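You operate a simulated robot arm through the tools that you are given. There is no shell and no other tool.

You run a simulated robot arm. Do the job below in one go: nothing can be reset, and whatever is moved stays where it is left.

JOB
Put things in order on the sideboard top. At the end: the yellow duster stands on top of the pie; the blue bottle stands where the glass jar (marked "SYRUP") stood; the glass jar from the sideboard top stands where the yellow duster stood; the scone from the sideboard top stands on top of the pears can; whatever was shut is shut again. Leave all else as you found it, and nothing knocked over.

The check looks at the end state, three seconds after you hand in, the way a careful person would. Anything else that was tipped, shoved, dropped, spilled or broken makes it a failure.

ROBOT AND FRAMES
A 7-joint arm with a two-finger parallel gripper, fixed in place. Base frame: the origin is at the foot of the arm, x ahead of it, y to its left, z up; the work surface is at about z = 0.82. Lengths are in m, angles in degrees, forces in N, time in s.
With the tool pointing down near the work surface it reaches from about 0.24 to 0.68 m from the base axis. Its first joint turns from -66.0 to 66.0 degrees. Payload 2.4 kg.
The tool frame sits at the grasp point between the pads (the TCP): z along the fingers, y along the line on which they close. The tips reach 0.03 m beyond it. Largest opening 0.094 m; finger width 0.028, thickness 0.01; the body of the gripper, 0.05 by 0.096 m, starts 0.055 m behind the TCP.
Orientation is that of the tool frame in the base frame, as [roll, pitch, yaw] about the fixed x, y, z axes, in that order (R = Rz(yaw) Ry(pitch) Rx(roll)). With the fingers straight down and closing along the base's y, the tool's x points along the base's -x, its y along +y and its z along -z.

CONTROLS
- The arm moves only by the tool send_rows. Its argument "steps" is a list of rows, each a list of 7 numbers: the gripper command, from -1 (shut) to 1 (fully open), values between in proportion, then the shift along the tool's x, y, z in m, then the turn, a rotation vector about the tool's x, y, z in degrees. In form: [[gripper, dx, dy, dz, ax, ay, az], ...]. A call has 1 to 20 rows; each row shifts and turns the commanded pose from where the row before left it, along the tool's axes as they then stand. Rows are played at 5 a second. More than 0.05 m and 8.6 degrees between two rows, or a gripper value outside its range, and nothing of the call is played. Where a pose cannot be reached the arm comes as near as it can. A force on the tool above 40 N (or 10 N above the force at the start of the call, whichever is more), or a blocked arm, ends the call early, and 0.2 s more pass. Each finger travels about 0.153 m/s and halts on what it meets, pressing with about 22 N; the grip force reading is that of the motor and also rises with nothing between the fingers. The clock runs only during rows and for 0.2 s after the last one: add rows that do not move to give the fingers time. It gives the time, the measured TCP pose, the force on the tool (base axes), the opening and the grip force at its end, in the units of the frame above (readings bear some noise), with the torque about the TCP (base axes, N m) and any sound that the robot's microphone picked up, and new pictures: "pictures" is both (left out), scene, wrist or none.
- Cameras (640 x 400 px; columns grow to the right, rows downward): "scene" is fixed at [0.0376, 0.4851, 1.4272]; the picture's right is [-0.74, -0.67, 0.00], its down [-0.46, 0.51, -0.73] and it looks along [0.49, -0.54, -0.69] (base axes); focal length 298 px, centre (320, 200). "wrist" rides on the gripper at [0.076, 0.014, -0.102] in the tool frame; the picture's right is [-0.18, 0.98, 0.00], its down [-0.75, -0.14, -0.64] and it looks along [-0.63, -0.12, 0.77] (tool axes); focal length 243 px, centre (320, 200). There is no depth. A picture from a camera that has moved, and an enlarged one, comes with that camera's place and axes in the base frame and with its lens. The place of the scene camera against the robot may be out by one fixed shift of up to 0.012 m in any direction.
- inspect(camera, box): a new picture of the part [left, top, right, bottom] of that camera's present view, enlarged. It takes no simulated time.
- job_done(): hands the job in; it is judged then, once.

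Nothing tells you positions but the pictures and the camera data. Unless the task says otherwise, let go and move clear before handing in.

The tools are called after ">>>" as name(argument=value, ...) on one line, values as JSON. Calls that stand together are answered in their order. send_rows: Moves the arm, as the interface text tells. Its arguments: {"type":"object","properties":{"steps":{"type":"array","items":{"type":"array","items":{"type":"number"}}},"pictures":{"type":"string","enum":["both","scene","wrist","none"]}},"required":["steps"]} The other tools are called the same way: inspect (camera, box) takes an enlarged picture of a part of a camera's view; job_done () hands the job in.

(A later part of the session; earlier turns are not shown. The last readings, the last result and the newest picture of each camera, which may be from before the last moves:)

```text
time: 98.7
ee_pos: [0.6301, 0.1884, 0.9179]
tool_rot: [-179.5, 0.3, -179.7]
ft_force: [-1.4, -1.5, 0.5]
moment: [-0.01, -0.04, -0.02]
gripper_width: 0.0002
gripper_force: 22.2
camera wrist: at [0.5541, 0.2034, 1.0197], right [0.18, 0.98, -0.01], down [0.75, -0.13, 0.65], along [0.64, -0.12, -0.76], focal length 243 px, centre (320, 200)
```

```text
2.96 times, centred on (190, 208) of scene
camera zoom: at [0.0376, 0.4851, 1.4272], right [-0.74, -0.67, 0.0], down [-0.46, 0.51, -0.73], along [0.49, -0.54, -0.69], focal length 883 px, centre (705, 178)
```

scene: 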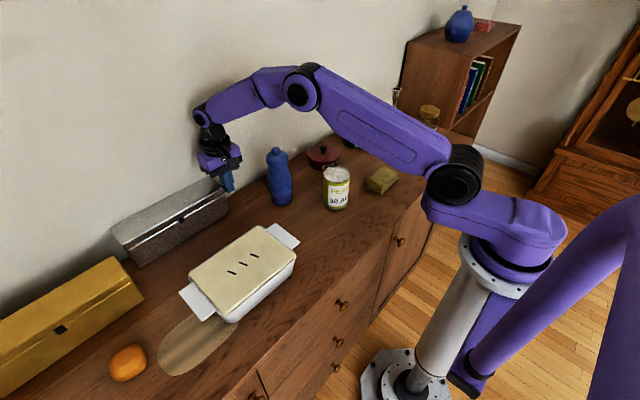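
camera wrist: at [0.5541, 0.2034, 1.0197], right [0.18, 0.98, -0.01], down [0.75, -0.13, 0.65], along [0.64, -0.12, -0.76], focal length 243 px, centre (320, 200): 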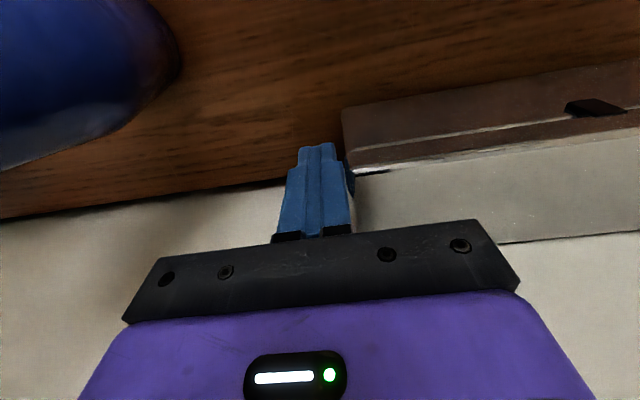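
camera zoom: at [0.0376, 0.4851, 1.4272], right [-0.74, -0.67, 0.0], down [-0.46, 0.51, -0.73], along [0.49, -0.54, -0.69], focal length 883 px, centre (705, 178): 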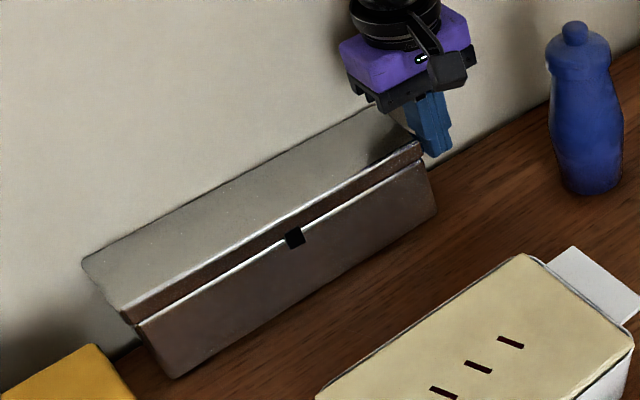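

It mostly slid along the wall with little rotation. I'll shift the contact to the extreme front corner to get more turn, and push further.

>>> send_rows(steps=[[-1, 0, -0.006, 0, 0, 0, 0], [-1, 0.009, 0, 0, 0, 0, 0], [-1, 0, 0.006, 0, 0, 0, 0], [-1, 0, 0.003, 0, 0, 0, 0], [-1, 0, 0.003, 0, 0, 0, 0], [-1, 0, 0.003, 0, 0, 0, 0], [-1, 0, 0.003, 0, 0, 0, 0], [-1, 0, 0.003, 0, 0, 0, 0], [-1, 0, 0.003, 0, 0, 0, 0]])

>>> inspect(camera="scene", box=[100, 140, 280, 275])

```text
time: 100.7
ee_pos: [0.6219, 0.2066, 0.9177]
tool_rot: [-179.4, 0.4, -179.6]
ft_force: [-0.1, -2.3, -0.7]
moment: [-0.02, 0.02, -0.07]
gripper_width: 0.0
gripper_force: 22.2
camera wrist: at [0.5444, 0.221, 1.02], right [0.18, 0.98, -0.01], down [0.75, -0.13, 0.65], along [0.64, -0.12, -0.76], focal length 243 px, centre (320, 200)
```

scene: 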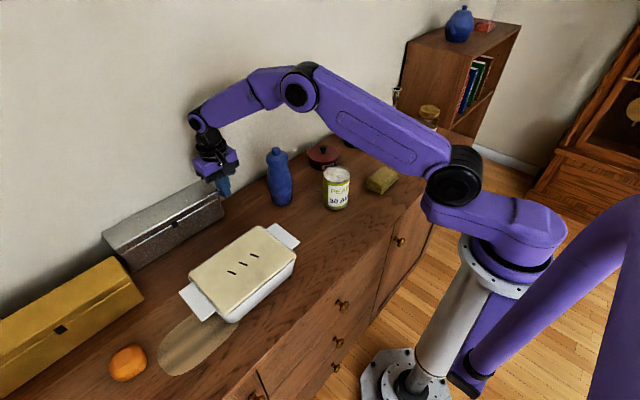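
wrist: 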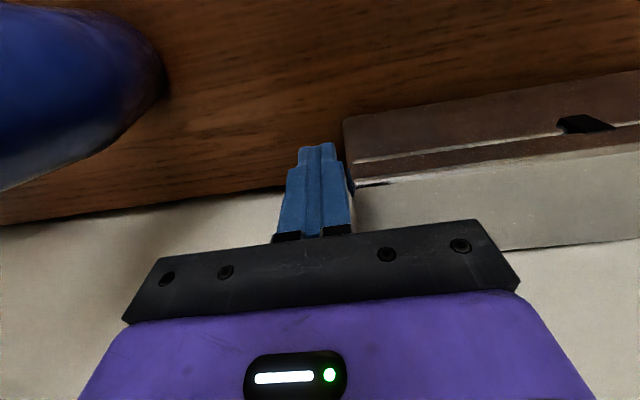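

```text
2.96 times, centred on (190, 208) of scene
camera zoom: at [0.0376, 0.4851, 1.4272], right [-0.74, -0.67, 0.0], down [-0.46, 0.51, -0.73], along [0.49, -0.54, -0.69], focal length 883 px, centre (705, 178)
```

zoom: 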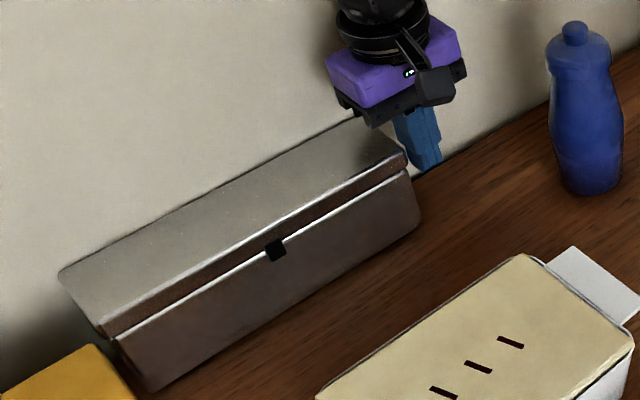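

The finger's friction cancels the turn. I'll instead start deeper along the end face and drag diagonally (toward me while pressing lightly sideways), which should swing that end out.

>>> send_rows(steps=[[-1, 0, -0.008, 0, 0, 0, 0], [-1, -0.012, 0, 0, 0, 0, 0], [-1, -0.012, 0, 0, 0, 0, 0], [-1, 0, 0.0075, 0, 0, 0, 0], [-1, 0.004, 0.0018, 0, 0, 0, 0], [-1, 0.004, 0.0013, 0, 0, 0, 0], [-1, 0.004, 0.0013, 0, 0, 0, 0], [-1, 0.004, 0.0013, 0, 0, 0, 0], [-1, 0.004, 0.0013, 0, 0, 0, 0], [-1, 0.004, 0.0013, 0, 0, 0, 0], [-1, 0, 0, 0, 0, 0, 0]])

>>> inspect(camera="scene", box=[80, 140, 260, 275])

```text
time: 103.1
ee_pos: [0.6217, 0.2131, 0.9177]
tool_rot: [-179.5, 0.3, -179.7]
ft_force: [0.5, -1.0, 0.0]
moment: [-0.01, 0.01, -0.02]
gripper_width: 0.0
gripper_force: 22.1
camera wrist: at [0.5447, 0.2288, 1.0189], right [0.18, 0.98, -0.01], down [0.75, -0.13, 0.65], along [0.64, -0.12, -0.76], focal length 243 px, centre (320, 200)
```

scene: 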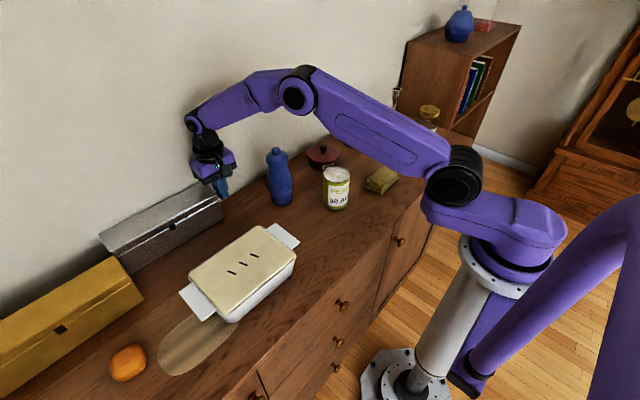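
wrist: 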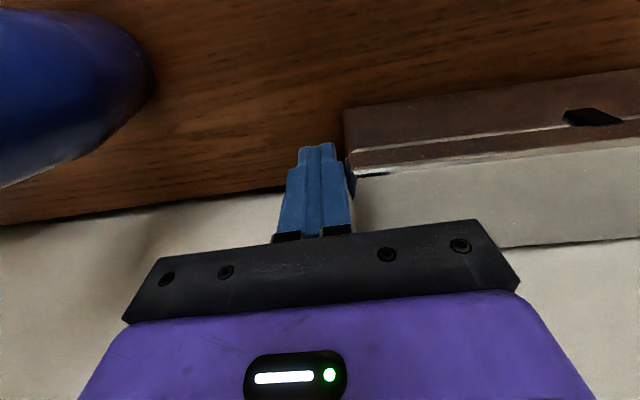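

```text
2.96 times, centred on (170, 208) of scene
camera zoom: at [0.0376, 0.4851, 1.4272], right [-0.74, -0.67, 0.0], down [-0.46, 0.51, -0.73], along [0.49, -0.54, -0.69], focal length 883 px, centre (764, 178)
```

zoom: 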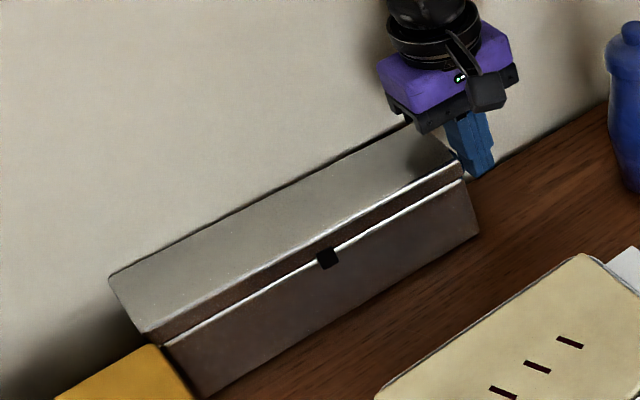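

A gap has opened at that end (box turned about 3°). One more diagonal drag should be enough to get a finger behind it.

>>> send_rows(steps=[[-1, 0, -0.008, 0, 0, 0, 0], [-1, -0.012, 0, 0, 0, 0, 0], [-1, -0.012, 0, 0, 0, 0, 0], [-1, 0, 0.0072, 0, 0, 0, 0], [-1, 0.004, 0.0016, 0, 0, 0, 0], [-1, 0.004, 0.0012, 0, 0, 0, 0], [-1, 0.004, 0.0012, 0, 0, 0, 0], [-1, 0.004, 0.0012, 0, 0, 0, 0], [-1, 0.004, 0.0012, 0, 0, 0, 0], [-1, 0.004, 0.0012, 0, 0, 0, 0], [-1, 0, 0, 0, 0, 0, 0]])

>>> inspect(camera="scene", box=[80, 140, 260, 275])

```text
time: 105.5
ee_pos: [0.621, 0.2206, 0.9176]
tool_rot: [-179.5, 0.4, -179.7]
ft_force: [0.5, -1.0, 0.7]
moment: [-0.01, -0.02, 0.0]
gripper_width: 0.0002
gripper_force: 22.1
camera wrist: at [0.5442, 0.2358, 1.0196], right [0.18, 0.98, -0.01], down [0.75, -0.13, 0.65], along [0.64, -0.12, -0.76], focal length 243 px, centre (320, 200)
```

scene: 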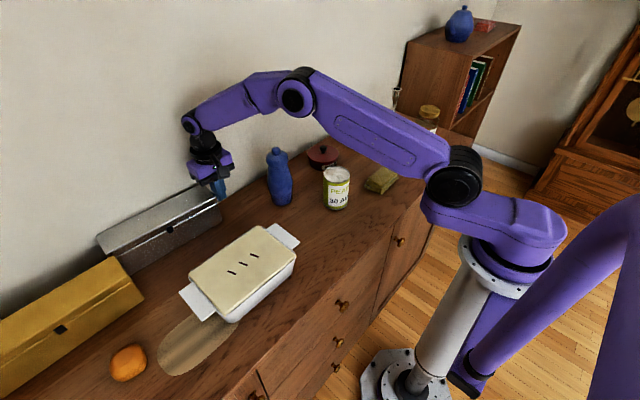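
wrist: 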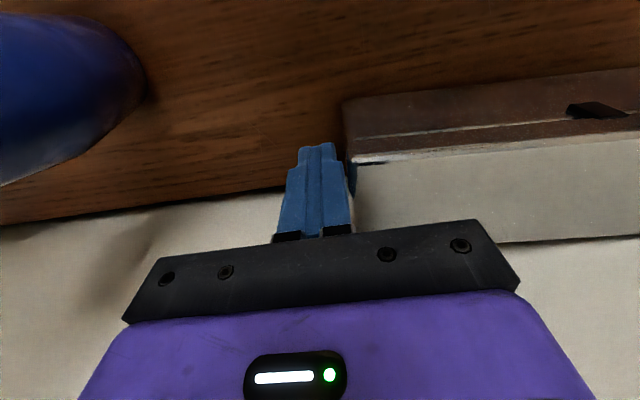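

```text
2.96 times, centred on (170, 208) of scene
camera zoom: at [0.0376, 0.4851, 1.4272], right [-0.74, -0.67, 0.0], down [-0.46, 0.51, -0.73], along [0.49, -0.54, -0.69], focal length 883 px, centre (764, 178)
```

zoom: 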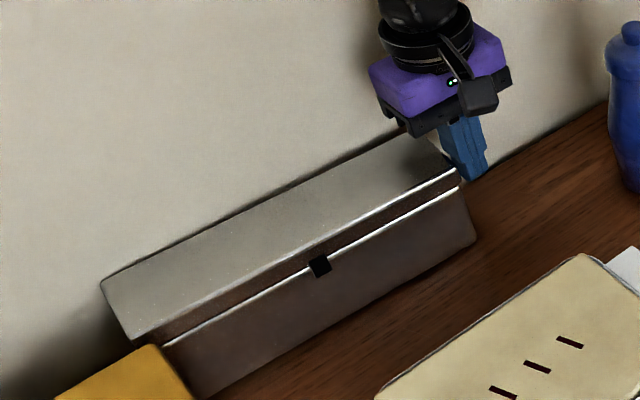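

The gap at that end is now about 18 mm, and I want a bit more for a finger. One more small diagonal drag, watching the yellow box.

>>> send_rows(steps=[[-1, 0, -0.008, 0, 0, 0, 0], [-1, -0.012, 0, 0, 0, 0, 0], [-1, -0.01, 0, 0, 0, 0, 0], [-1, 0, 0.007, 0, 0, 0, 0], [-1, 0.004, 0.0016, 0, 0, 0, 0], [-1, 0.004, 0.0011, 0, 0, 0, 0], [-1, 0.004, 0.0011, 0, 0, 0, 0], [-1, 0.004, 0.0011, 0, 0, 0, 0], [-1, 0.004, 0.0011, 0, 0, 0, 0], [-1, 0.004, 0.0011, 0, 0, 0, 0], [-1, 0, 0, 0, 0, 0, 0]])

>>> inspect(camera="scene", box=[80, 140, 260, 275])

```text
time: 107.9
ee_pos: [0.6192, 0.2273, 0.9173]
tool_rot: [-179.6, 0.3, -179.7]
ft_force: [-0.3, -1.2, 0.7]
moment: [0.06, -0.02, -0.02]
gripper_width: 0.0
gripper_force: 21.2
camera wrist: at [0.5426, 0.242, 1.0191], right [0.18, 0.98, -0.01], down [0.75, -0.13, 0.65], along [0.64, -0.12, -0.76], focal length 243 px, centre (320, 200)
```

scene: 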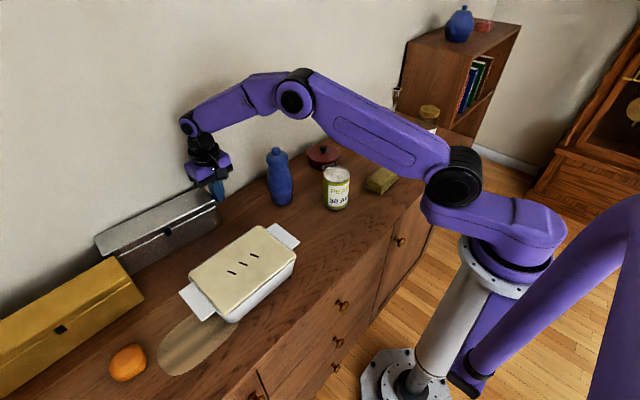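
wrist: 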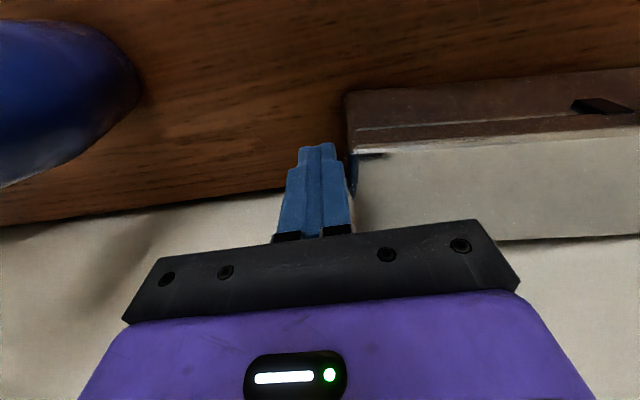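

```text
2.96 times, centred on (170, 208) of scene
camera zoom: at [0.0376, 0.4851, 1.4272], right [-0.74, -0.67, 0.0], down [-0.46, 0.51, -0.73], along [0.49, -0.54, -0.69], focal length 883 px, centre (764, 178)
```

zoom: 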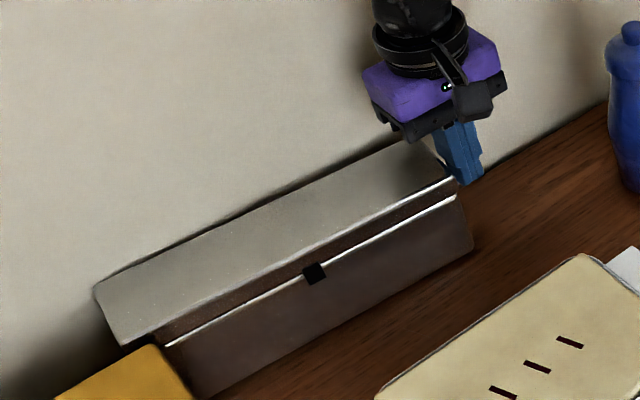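

The box is now turned about 6° with a 24 mm gap at this end. I'll rise, turn the gripper so one finger can go down behind the box, with a 20° tilt to clear the wall.

>>> send_rows(steps=[[-1, 0, -0.012, 0, 0, 0, 0], [-1, 0, 0, -0.045, 0, 0, 0], [-0.5, 0, 0, -0.045, 0, 0, -8], [0, 0, 0, 0, 0, 0, -8], [0.5, 0, 0, 0, 0, 0, -8], [1, 0, 0, 0, 0, 0, -8], [1, 0, 0, 0, 0, 0, -8], [1, 0, 0, 0, 0, 0, -8], [1, 0, 0, 0, 0, 0, -8], [1, 0, 0, 0, 0, 0, -8], [1, 0, 0, 0, 0, 0, -8], [1, 0, 0, 0, 0, 0, -8], [1, 0, 0, 0, 0, 0, -3.6], [1, 0, 0, 0, 8, 0, 0], [1, 0, 0, 0, 8, 0, 0], [1, 0, 0, 0, 4, 0, 0], [1, -0.0441, -0.0071, 0.0026, 0, 0, 0], [1, 0, 0, 0, 0, 0, 0]])

>>> inspect(camera="wrist", box=[120, 0, 520, 250])

>>> inspect(camera="scene", box=[120, 130, 280, 250])

```text
time: 111.7
ee_pos: [0.6299, 0.2589, 1.0054]
tool_rot: [-159.6, -0.4, -96.1]
ft_force: [0.8, 0.4, 0.1]
moment: [0.0, 0.04, 0.01]
gripper_width: 0.0939
gripper_force: 0.0
camera wrist: at [0.5747, 0.1897, 1.0971], right [-0.9, 0.28, -0.34], down [-0.01, 0.76, 0.65], along [0.44, 0.58, -0.68], focal length 243 px, centre (320, 200)
```

scene: 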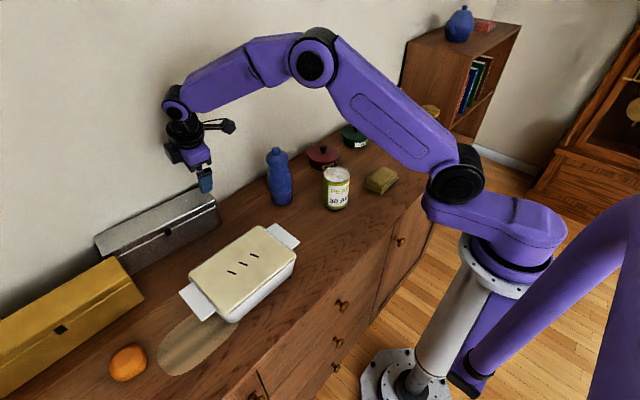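
wrist: 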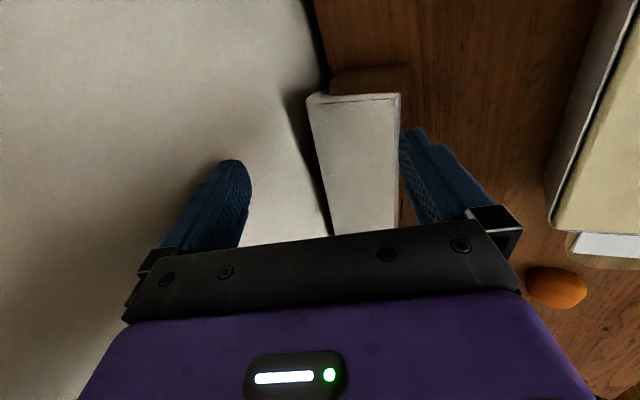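

```text
1.60 times, centred on (320, 125) of wrist
camera zoom: at [0.5747, 0.1897, 1.0971], right [-0.9, 0.28, -0.34], down [-0.01, 0.76, 0.65], along [0.44, 0.58, -0.68], focal length 388 px, centre (320, 320)
```

zoom: 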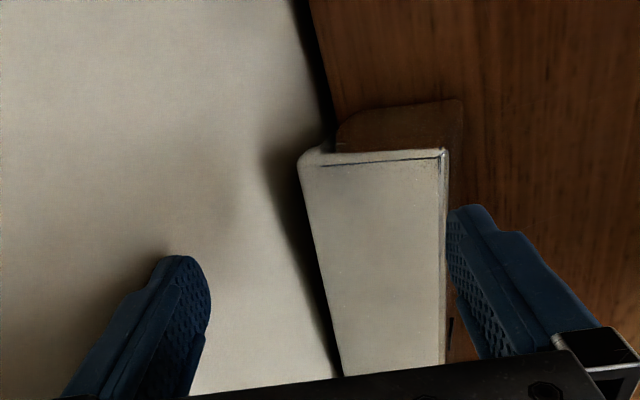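

```text
3.33 times, centred on (200, 190) of scene
camera zoom: at [0.0375, 0.4851, 1.4272], right [-0.74, -0.67, 0.0], down [-0.46, 0.51, -0.73], along [0.49, -0.54, -0.69], focal length 994 px, centre (720, 233)
```

zoom: 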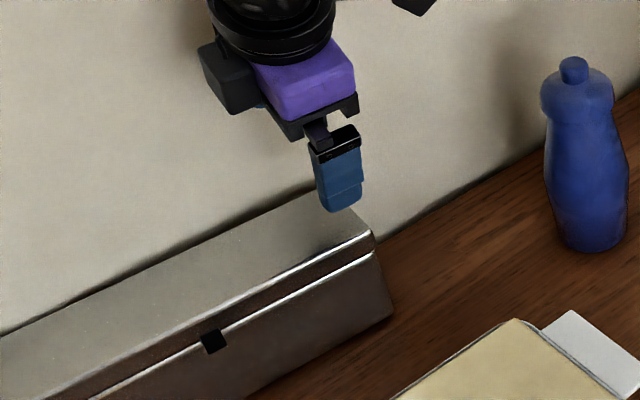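

The rear finger lines up with the gap behind the box's end. I'll shift 3 mm off the wall and descend carefully.

>>> send_rows(steps=[[1, 0.0003, 0.0028, -0.001, 0, 0, 0], [1, 0, 0.0098, 0.0269, 0, 0, 0], [1, 0, 0.0098, 0.0269, 0, 0, 0], [1, 0, 0.0034, 0.0094, 0, 0, 0], [1, 0, 0, 0, 0, 0, 0]])

>>> inspect(camera="wrist", box=[120, 0, 520, 250])

>>> inspect(camera="scene", box=[120, 130, 280, 250])

```text
time: 112.9
ee_pos: [0.6305, 0.2579, 0.9409]
tool_rot: [-159.6, -0.3, -96.1]
ft_force: [0.6, -0.9, 0.2]
moment: [0.0, -0.03, -0.04]
gripper_width: 0.0941
gripper_force: 0.0
camera wrist: at [0.573, 0.188, 1.0319], right [-0.9, 0.28, -0.34], down [-0.01, 0.76, 0.65], along [0.44, 0.58, -0.68], focal length 243 px, centre (320, 200)
```

scene: 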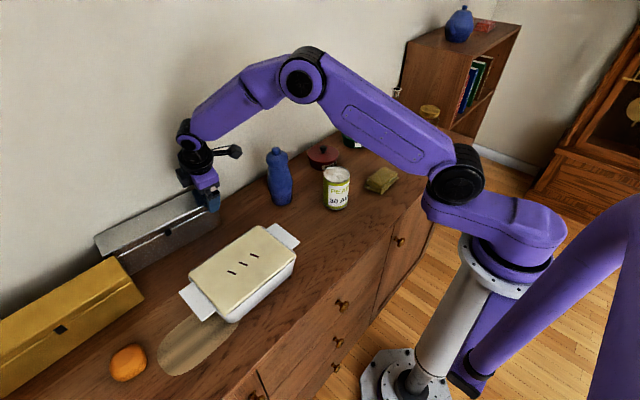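
wrist: 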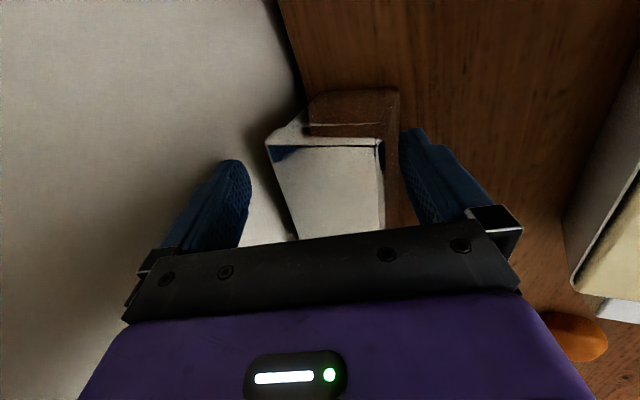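

```text
1.60 times, centred on (320, 125) of wrist
camera zoom: at [0.573, 0.188, 1.0319], right [-0.9, 0.28, -0.34], down [-0.01, 0.76, 0.65], along [0.44, 0.58, -0.68], focal length 388 px, centre (320, 320)
```

zoom: 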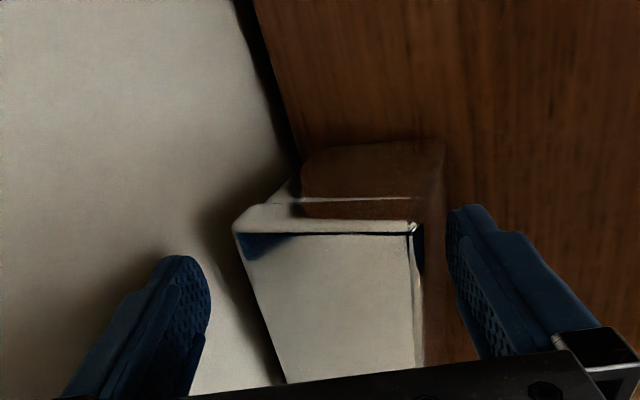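

```text
3.33 times, centred on (200, 190) of scene
camera zoom: at [0.0376, 0.4851, 1.4272], right [-0.74, -0.67, 0.0], down [-0.46, 0.51, -0.73], along [0.49, -0.54, -0.69], focal length 994 px, centre (720, 233)
```

zoom: 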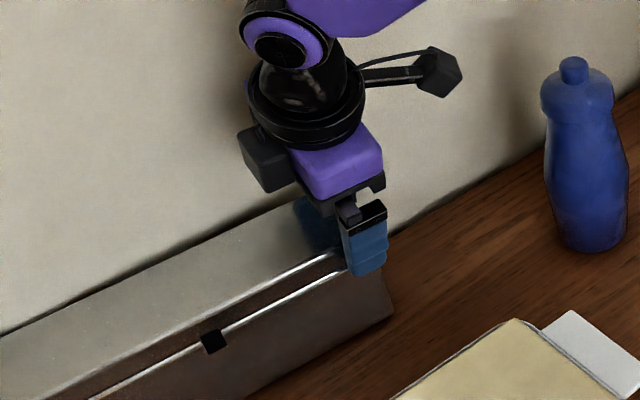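

>>> send_rows(steps=[[1, 0.0004, 0.0037, -0.0014, 0, 0, 0], [1, 0, 0.0031, 0.0084, 0, 0, 0], [1, 0, 0.0031, 0.0084, 0, 0, 0], [1, 0, 0.0024, 0.0066, 0, 0, 0], [1, 0, 0, 0, 0, 0, 0]])

>>> inspect(camera="wrist", box=[120, 0, 520, 250])

>>> inspect(camera="scene", box=[140, 130, 260, 220])

```text
time: 114.1
ee_pos: [0.6251, 0.2568, 0.9152]
tool_rot: [-159.6, -0.3, -96.1]
ft_force: [1.9, -0.5, 0.9]
moment: [-0.02, -0.07, 0.01]
gripper_width: 0.0941
gripper_force: 0.1
camera wrist: at [0.5684, 0.1878, 1.0067], right [-0.9, 0.28, -0.34], down [-0.01, 0.76, 0.65], along [0.44, 0.58, -0.68], focal length 243 px, centre (320, 200)
```

scene: 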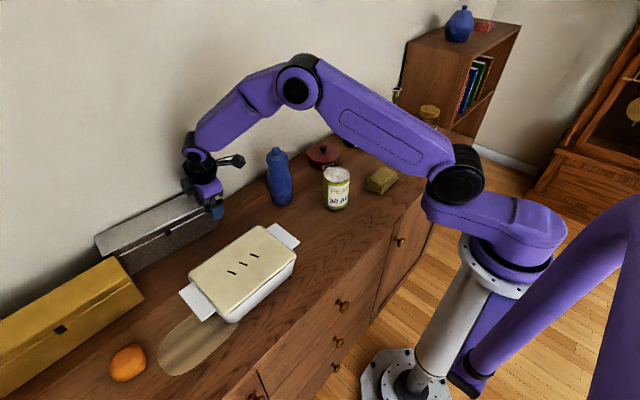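
wrist: 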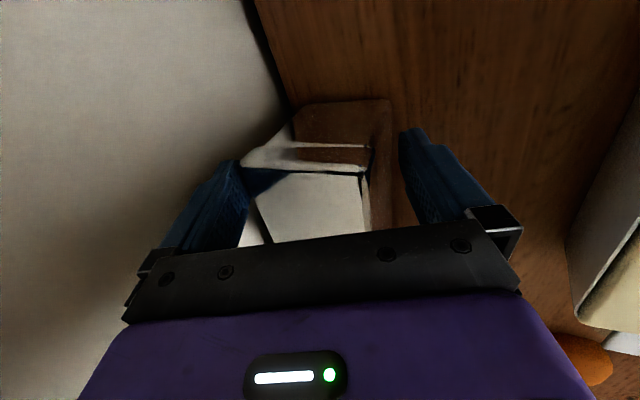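

```text
1.60 times, centred on (320, 125) of wrist
camera zoom: at [0.5684, 0.1878, 1.0067], right [-0.9, 0.28, -0.34], down [-0.01, 0.76, 0.65], along [0.44, 0.58, -0.68], focal length 388 px, centre (320, 320)
```

zoom: 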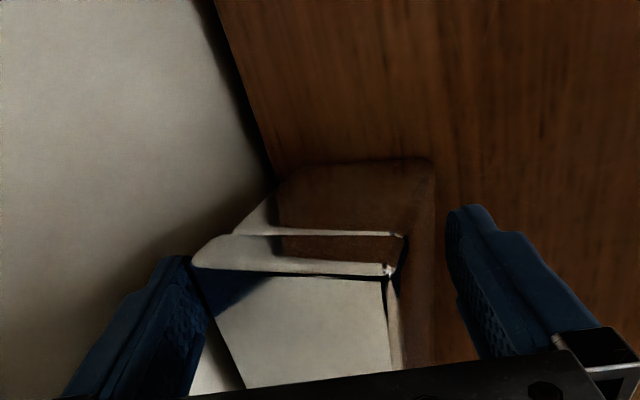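

```text
4.44 times, centred on (200, 175) of scene
camera zoom: at [0.0376, 0.4851, 1.4272], right [-0.74, -0.67, 0.0], down [-0.46, 0.51, -0.73], along [0.49, -0.54, -0.69], focal length 1325 px, centre (853, 311)
```

zoom: 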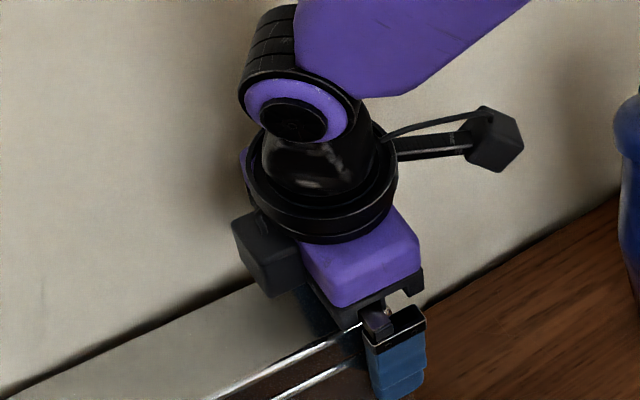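

The rear finger is behind the lid and already in light contact (+1.9 N). I'll pull this end of the box gently toward me.

>>> send_rows(steps=[[1, 0.0004, 0.0037, -0.0014, 0, 0, 0], [1, 0.0004, 0.0037, -0.0014, 0, 0, 0], [1, 0.0004, 0.0037, -0.0014, 0, 0, 0], [1, 0.0004, 0.0037, -0.0014, 0, 0, 0], [1, 0.0004, 0.0037, -0.0014, 0, 0, 0], [1, 0.0004, 0.0037, -0.0014, 0, 0, 0], [1, 0, 0, 0, 0, 0, 0]])

>>> inspect(camera="scene", box=[80, 140, 260, 275])

```text
time: 115.7
ee_pos: [0.5995, 0.2562, 0.9149]
tool_rot: [-159.6, -0.4, -96.1]
ft_force: [2.0, -0.7, 1.1]
moment: [0.0, -0.07, -0.02]
gripper_width: 0.0941
gripper_force: 0.0
camera wrist: at [0.5438, 0.188, 1.0068], right [-0.9, 0.28, -0.34], down [-0.01, 0.76, 0.65], along [0.44, 0.58, -0.68], focal length 243 px, centre (320, 200)
```

scene: 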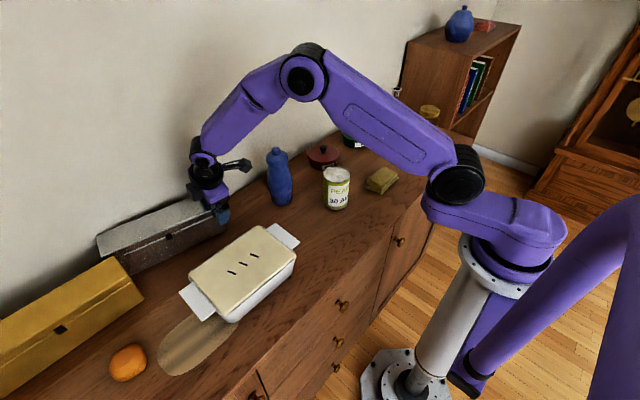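
wrist: 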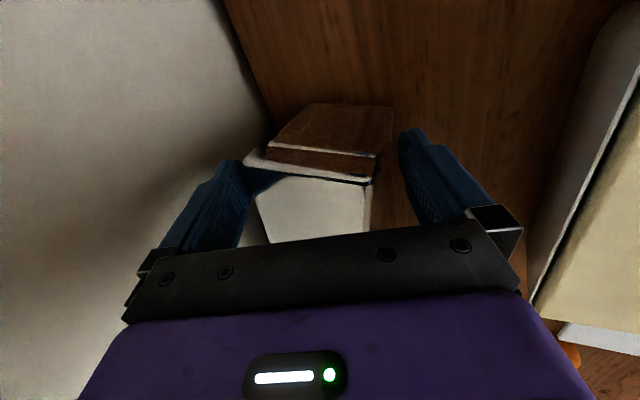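

```text
2.96 times, centred on (170, 208) of scene
camera zoom: at [0.0376, 0.4851, 1.4272], right [-0.74, -0.67, 0.0], down [-0.46, 0.51, -0.73], along [0.49, -0.54, -0.69], focal length 883 px, centre (764, 178)
```

zoom: 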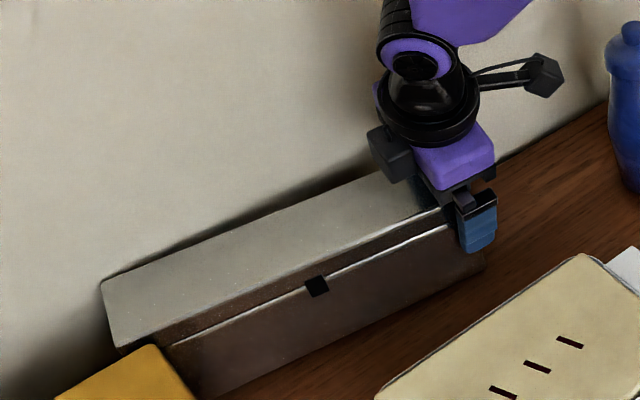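

The pull works: this end has come out and the box is turned about 11°. I'll lift out, straighten the tool and grip the lid properly across its depth near this end so I can steer the box.

>>> send_rows(steps=[[1, -0.0005, -0.0047, 0.0017, 0, 0, 0], [1, 0, -0.0131, -0.0352, 0, 0, 0], [1, 0, -0.0131, -0.0352, 0, 0, 0], [1, 0, 0, 0, -8, 0, 0], [1, 0, 0, 0, -8, 0, 0], [1, 0, 0, 0, -4.4, 0, 0], [1, 0, 0, 0, 0, 0, -5.2], [1, -0.0231, -0.0057, 0, 0, 0, 0], [1, 0, 0, 0, 0, 0, 0]])

>>> inspect(camera="wrist", box=[120, 0, 520, 250])

```text
time: 117.7
ee_pos: [0.6107, 0.2811, 0.989]
tool_rot: [179.9, -0.4, -90.9]
ft_force: [0.0, 0.0, -0.2]
moment: [0.03, 0.03, 0.0]
gripper_width: 0.0939
gripper_force: 0.1
camera wrist: at [0.5961, 0.2063, 1.0934], right [-0.98, 0.2, 0.0], down [0.15, 0.76, 0.64], along [0.13, 0.62, -0.77], focal length 243 px, centre (320, 200)
```

scene: 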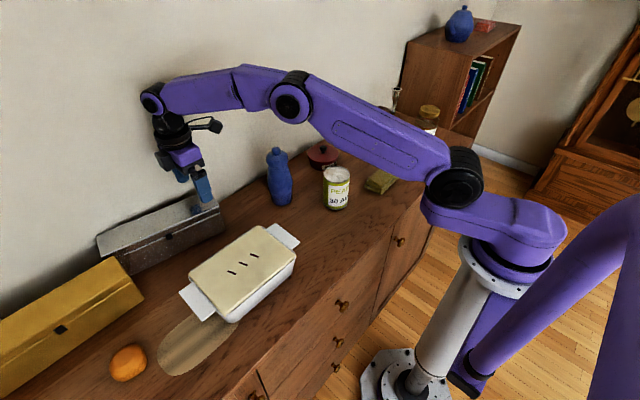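
wrist: 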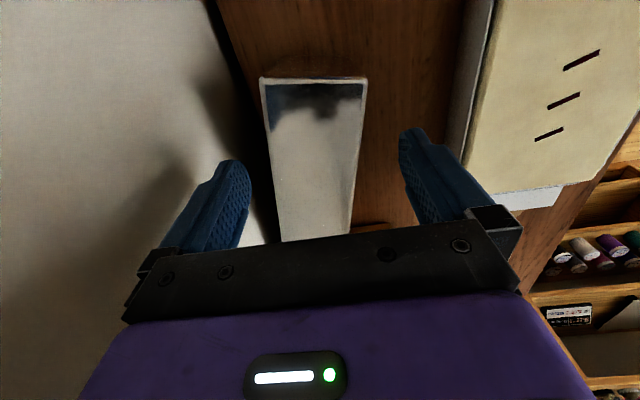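

```text
1.60 times, centred on (320, 125) of wrist
camera zoom: at [0.5961, 0.2063, 1.0934], right [-0.98, 0.2, 0.0], down [0.15, 0.76, 0.64], along [0.13, 0.62, -0.77], focal length 388 px, centre (320, 320)
```

zoom: 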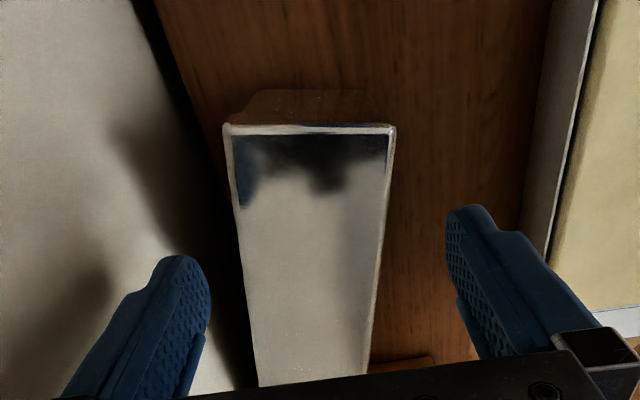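

I turned the wrong way by a few degrees; correcting the yaw to match the box, then descending to straddle the lid near its end.

>>> send_rows(steps=[[1, 0, 0, 0, 0, 0, 5.35], [1, 0, 0, 0, 0, 0, 5.35], [1, 0.0046, -0.0047, 0, 0, 0, 0], [1, 0, 0, 0.025, 0, 0, 0], [1, 0, 0, 0.025, 0, 0, 0], [1, 0, 0, 0.0128, 0, 0, 0], [1, 0, 0, 0, 0, 0, 0]])

>>> inspect(camera="wrist", box=[120, 0, 520, 250])

```text
time: 119.3
ee_pos: [0.6143, 0.2762, 0.9267]
tool_rot: [179.9, -0.5, -101.7]
ft_force: [1.2, 0.3, 0.2]
moment: [0.03, 0.01, 0.01]
gripper_width: 0.0941
gripper_force: 0.1
camera wrist: at [0.586, 0.2054, 1.0302], right [-0.93, 0.38, 0.0], down [0.29, 0.71, 0.64], along [0.24, 0.59, -0.77], focal length 243 px, centre (320, 200)
```

scene: 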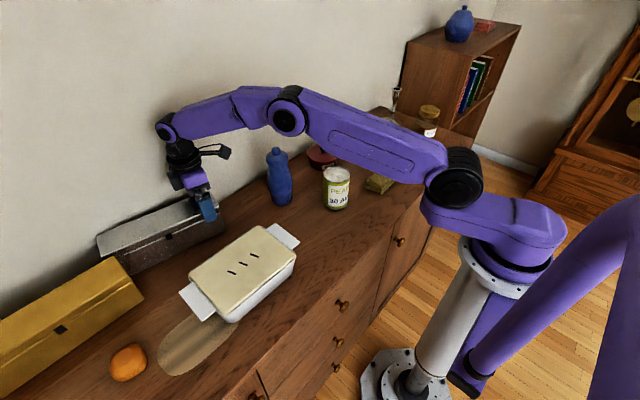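
wrist: 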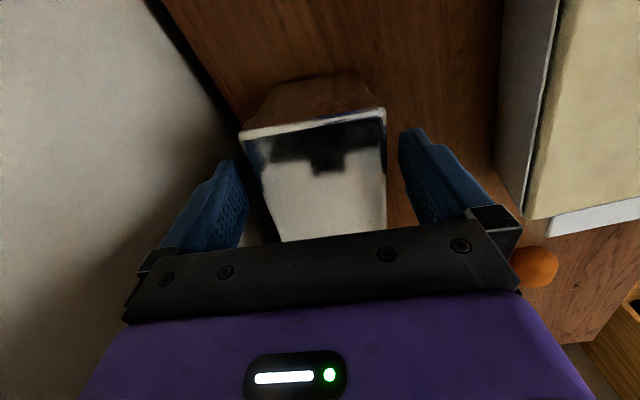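

```text
1.60 times, centred on (320, 125) of wrist
camera zoom: at [0.586, 0.2054, 1.0302], right [-0.93, 0.38, 0.0], down [0.29, 0.71, 0.64], along [0.24, 0.59, -0.77], focal length 388 px, centre (320, 320)
```

zoom: 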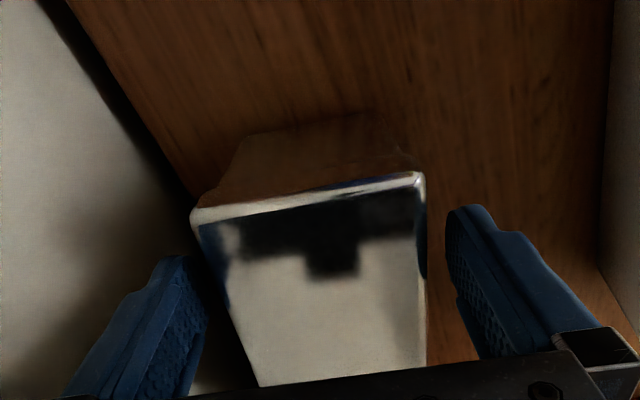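

The lid is between the fingers near its end. I'll close and check the grip.

>>> send_rows(steps=[[0.7, 0, 0, 0, 0, 0, 0], [0.6, 0, 0, 0, 0, 0, 0], [0.5, 0, 0, 0, 0, 0, 0], [0.4, 0, 0, 0, 0, 0, 0], [0.3, 0, 0, 0, 0, 0, 0], [0.3, 0, 0, 0, 0, 0, 0]], pictures="none")

```text
time: 120.7
ee_pos: [0.6143, 0.2753, 0.9266]
tool_rot: [179.9, -0.5, -101.7]
ft_force: [0.4, 0.3, 0.3]
moment: [-0.03, 0.03, -0.12]
gripper_width: 0.0757
gripper_force: 22.1
```

Gripped at 75.7 mm. Now I'll draw the box lengthwise toward −y, clear of the yellow box, then rotate it back square.

>>> send_rows(steps=[[0.3, 0.005, 0, 0, 0, 0, 0], [0.3, 0.006, 0, 0, 0, 0, 0], [0.3, 0.006, 0, 0, 0, 0, 0], [0.3, 0.006, 0, 0, 0, 0, 0], [0.3, 0.006, 0, 0, 0, 0, 0], [0.3, 0.006, 0, 0, 0, 0, 0], [0.3, 0.005, 0, 0, 0, 0, 0], [0.3, 0, 0, 0, 0, 0, 0]])

>>> inspect(camera="scene", box=[80, 140, 260, 275])

```text
time: 122.5
ee_pos: [0.6073, 0.2373, 0.9277]
tool_rot: [-180.0, -0.4, -101.6]
ft_force: [-0.7, 2.3, -0.1]
moment: [-0.12, 0.11, 0.01]
gripper_width: 0.0757
gripper_force: 22.0
camera wrist: at [0.5788, 0.1659, 1.0304], right [-0.93, 0.38, 0.0], down [0.29, 0.71, 0.64], along [0.24, 0.59, -0.77], focal length 243 px, centre (320, 200)
```

scene: 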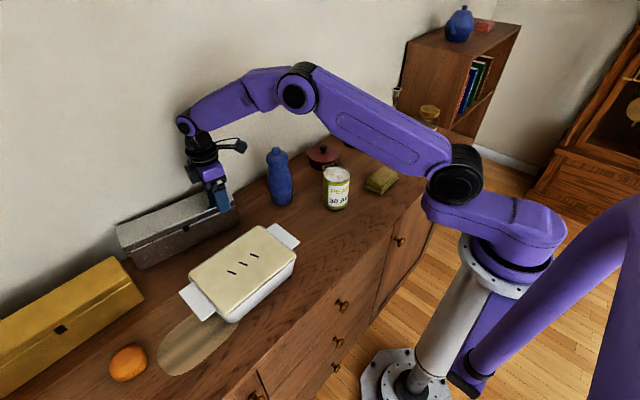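
wrist: 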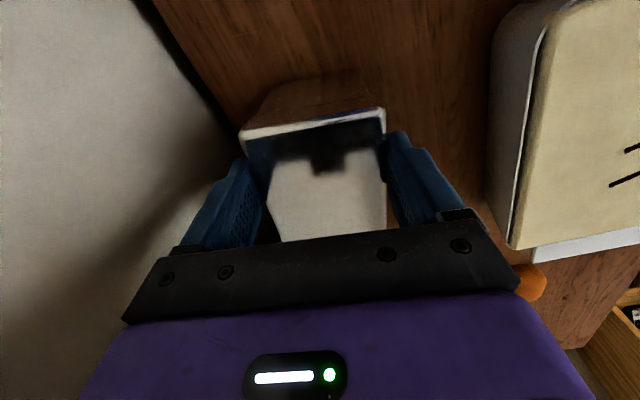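

```text
2.96 times, centred on (170, 208) of scene
camera zoom: at [0.0376, 0.4852, 1.4272], right [-0.74, -0.67, 0.0], down [-0.46, 0.51, -0.73], along [0.49, -0.54, -0.69], focal length 883 px, centre (764, 178)
```

zoom: 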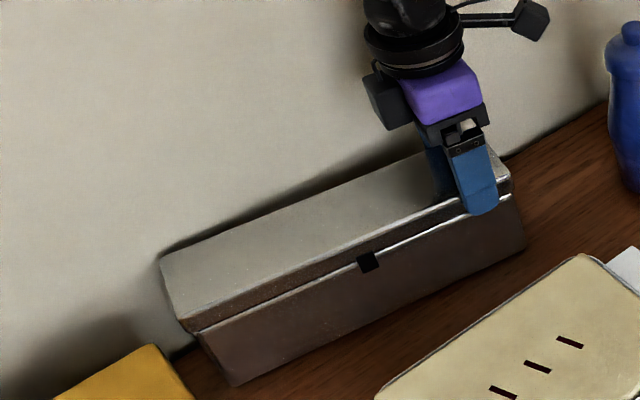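

The box is clear of the yellow one and follows the gripper. Now rotating it back square and moving it forward to its original place.

>>> send_rows(steps=[[0.3, 0, 0, 0, 0, 0, -2.9], [0.3, 0, 0, 0, 0, 0, -2.9], [0.3, 0, 0, 0, 0, 0, -2.9], [0.3, 0, 0, 0, 0, 0, -2.9], [0.3, 0, 0.005, 0, 0, 0, 0], [0.3, 0.003, 0.005, 0, 0, 0, 0], [0.3, 0.003, 0.005, 0, 0, 0, 0], [0.3, 0.003, 0.005, 0, 0, 0, 0], [0.3, 0.003, 0.005, 0, 0, 0, 0], [0.3, 0.003, 0.0045, 0, 0, 0, 0], [0.3, 0, 0, 0, 0, 0, 0]])

>>> inspect(camera="scene", box=[120, 170, 320, 330])

```text
time: 124.9
ee_pos: [0.5775, 0.2207, 0.927]
tool_rot: [179.9, -0.5, -90.0]
ft_force: [-0.2, -0.1, -0.2]
moment: [-0.54, 0.01, 0.01]
gripper_width: 0.0758
gripper_force: 22.0
camera wrist: at [0.5634, 0.146, 1.0309], right [-0.98, 0.18, 0.0], down [0.14, 0.76, 0.64], along [0.12, 0.62, -0.77], focal length 243 px, centre (320, 200)
```

scene: 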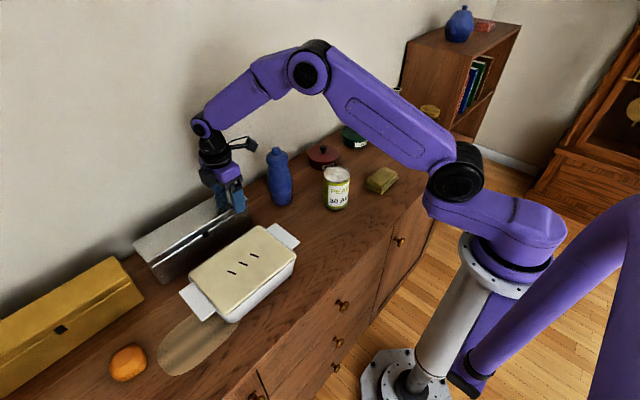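
wrist: 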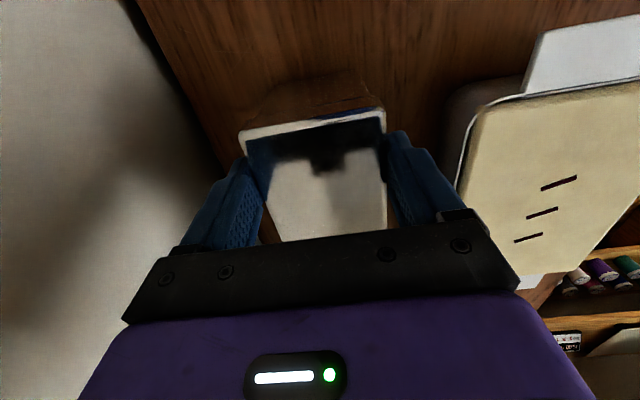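

```text
2.50 times, centred on (220, 250) of scene
camera zoom: at [0.0377, 0.4852, 1.4272], right [-0.74, -0.67, 0.0], down [-0.46, 0.51, -0.73], along [0.49, -0.54, -0.69], focal length 745 px, centre (570, 75)
```

zoom: 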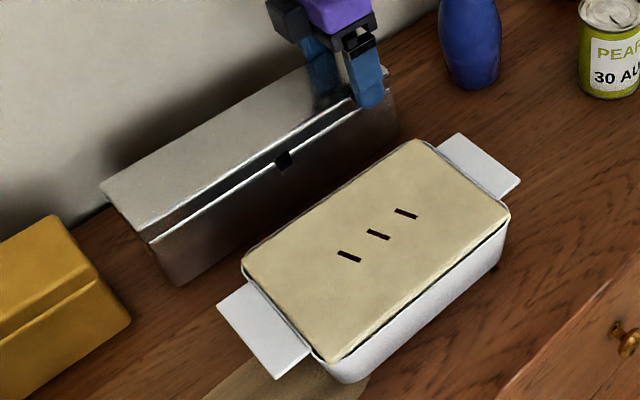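

Comparing with my first picture of this box at the same zoom, it's within about 2 mm of its original place. A last 2 mm nudge forward, then release and rise.

>>> send_rows(steps=[[0.3, 0, 0.001, 0, 0, 0, 0], [0.3, 0, 0.001, 0, 0, 0, 0], [0.3, 0, 0, 0, 0, 0, 0], [0.5, 0, 0, 0, 0, 0, 0], [0.7, 0, 0, 0, 0, 0, 0], [0.9, 0, 0, 0, 0, 0, 0], [1, 0, 0, -0.03, 0, 0, 0], [1, 0, 0, -0.04, 0, 0, 0], [1, 0, 0, -0.04, 0, 0, 0], [1, -0.03, 0, -0.03, 0, 0, 0], [1, 0, 0, 0, 0, 0, 0]])

>>> inspect(camera="scene", box=[120, 170, 320, 330])

>>> inspect(camera="scene", box=[120, 140, 320, 290])

```text
time: 127.3
ee_pos: [0.5742, 0.2538, 1.0679]
tool_rot: [179.9, -0.6, -90.0]
ft_force: [-0.3, 0.2, -0.1]
moment: [0.04, 0.03, -0.02]
gripper_width: 0.0941
gripper_force: 0.0
camera wrist: at [0.5603, 0.1792, 1.1701], right [-0.98, 0.19, 0.0], down [0.14, 0.76, 0.64], along [0.12, 0.62, -0.77], focal length 243 px, centre (320, 200)
```

scene: 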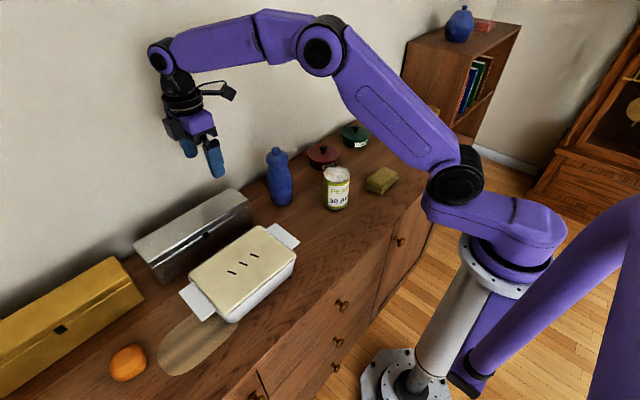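
wrist: 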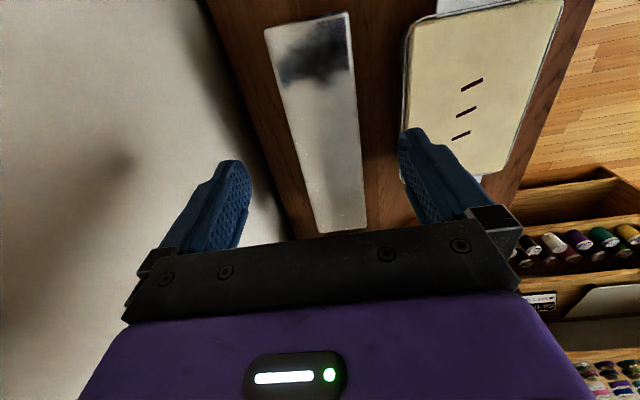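

```text
2.50 times, centred on (220, 250) of scene
camera zoom: at [0.0376, 0.4851, 1.4272], right [-0.74, -0.67, 0.0], down [-0.46, 0.51, -0.73], along [0.49, -0.54, -0.69], focal length 745 px, centre (570, 75)
```

zoom: 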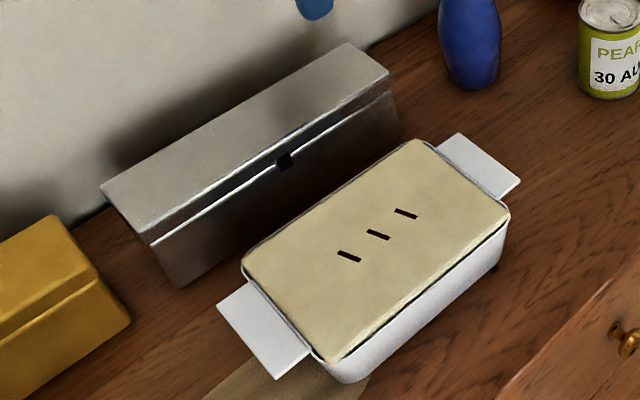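

```text
2.67 times, centred on (220, 215) of scene
camera zoom: at [0.0376, 0.4851, 1.4272], right [-0.74, -0.67, 0.0], down [-0.46, 0.51, -0.73], along [0.49, -0.54, -0.69], focal length 795 px, centre (587, 160)
```

zoom: 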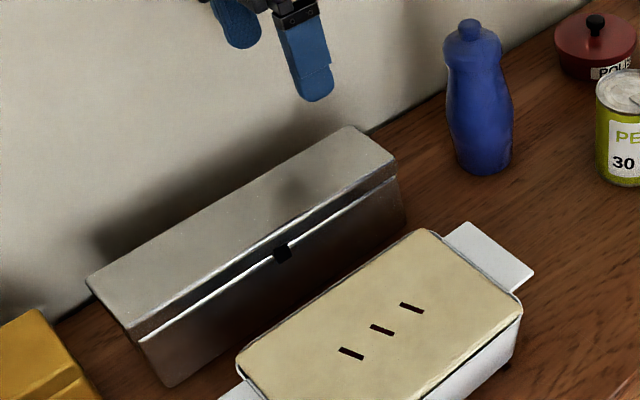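

The silver box now matches its first picture. Next I'll go look at the red and green lidded pots, rising clear of the bottle on the way.

>>> send_rows(steps=[[1, 0, 0, -0.04, 0, 0, 0], [1, 0, 0, -0.03, 0, 0, 8], [1, 0, 0, 0, 0, 0, 8], [1, 0, 0, 0, 0, 0, 8], [1, 0, 0, 0, 0, 0, 8], [1, 0, 0, 0, 0, 0, 8], [1, 0, 0, 0, 0, 0, 8], [1, 0, 0, 0, 0, 0, 8], [1, 0, 0, 0, 0, 0, 8], [1, 0, 0, 0, 0, 0, 8], [1, 0, 0, 0, 0, 0, 8], [1, 0, 0, 0, 0, 0, 8], [1, 0, 0, 0, 0, 0, 2], [1, 0.02, -0.045, 0, 0, 0, 0], [1, 0.02, -0.045, 0, 0, 0, 0], [1, 0.02, -0.045, 0, 0, 0, 0], [1, 0.02, -0.045, 0, 0, 0, 0], [1, 0.02, -0.045, 0, 0, 0, 0], [1, 0, -0.045, 0, 0, 0, 0], [1, 0, -0.045, 0, 0, 0, 0]], pictures="none")

>>> send_rows(steps=[[1, 0, -0.045, 0, 0, 0, 0], [1, 0, -0.02, 0.03, 0, 0, 0], [1, 0, 0, 0.04, 0, 0, 0], [1, 0, 0, 0, 0, 0, 0]])

>>> inspect(camera="wrist", box=[160, 40, 480, 240])

>>> inspect(camera="scene", box=[280, 100, 440, 220])

```text
time: 131.5
ee_pos: [0.4747, -0.0624, 1.1399]
tool_rot: [-179.5, -0.2, -180.0]
ft_force: [0.0, 0.1, -0.1]
moment: [-0.02, -0.01, -0.03]
gripper_width: 0.0939
gripper_force: 0.1
```

```text
time: 132.5
ee_pos: [0.4756, -0.1293, 1.0702]
tool_rot: [-179.6, -0.1, 179.9]
ft_force: [-0.3, -0.6, -0.2]
moment: [0.0, 0.02, -0.02]
gripper_width: 0.0942
gripper_force: 0.1
camera wrist: at [0.3993, -0.114, 1.1723], right [0.18, 0.98, -0.01], down [0.75, -0.14, 0.64], along [0.63, -0.12, -0.77], focal length 243 px, centre (320, 200)
```

scene: 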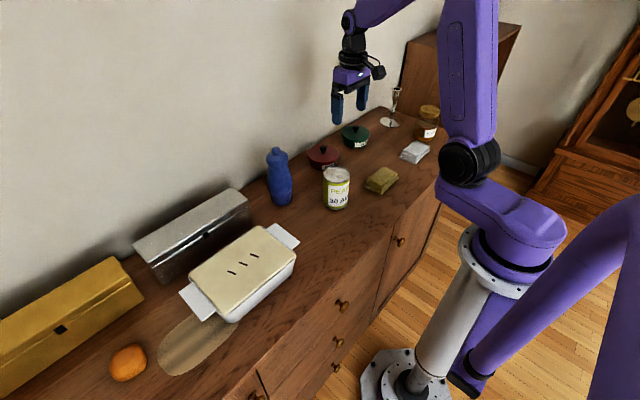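
wrist: 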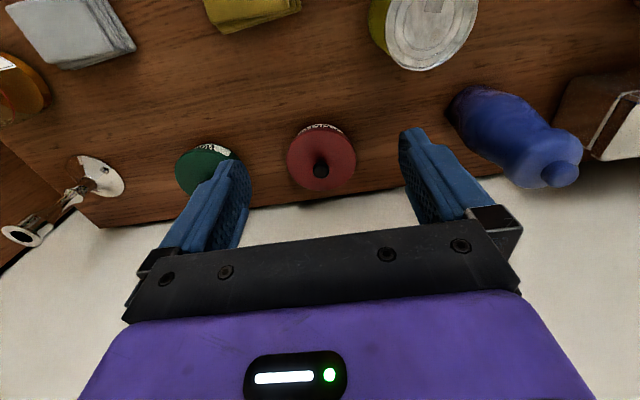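

```text
2.00 times, centred on (320, 140) of wrist
camera zoom: at [0.3993, -0.114, 1.1723], right [0.18, 0.98, -0.01], down [0.75, -0.14, 0.64], along [0.63, -0.12, -0.77], focal length 485 px, centre (320, 320)
```

zoom: 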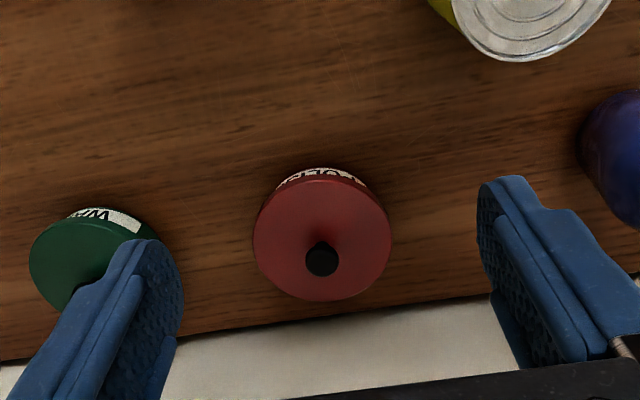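

```text
3.33 times, centred on (360, 160) of scene
camera zoom: at [0.0376, 0.4851, 1.4272], right [-0.74, -0.67, 0.0], down [-0.46, 0.51, -0.73], along [0.49, -0.54, -0.69], focal length 994 px, centre (187, 333)
```

zoom: 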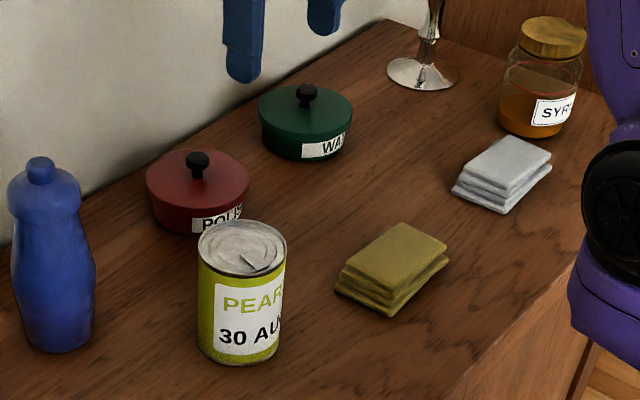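

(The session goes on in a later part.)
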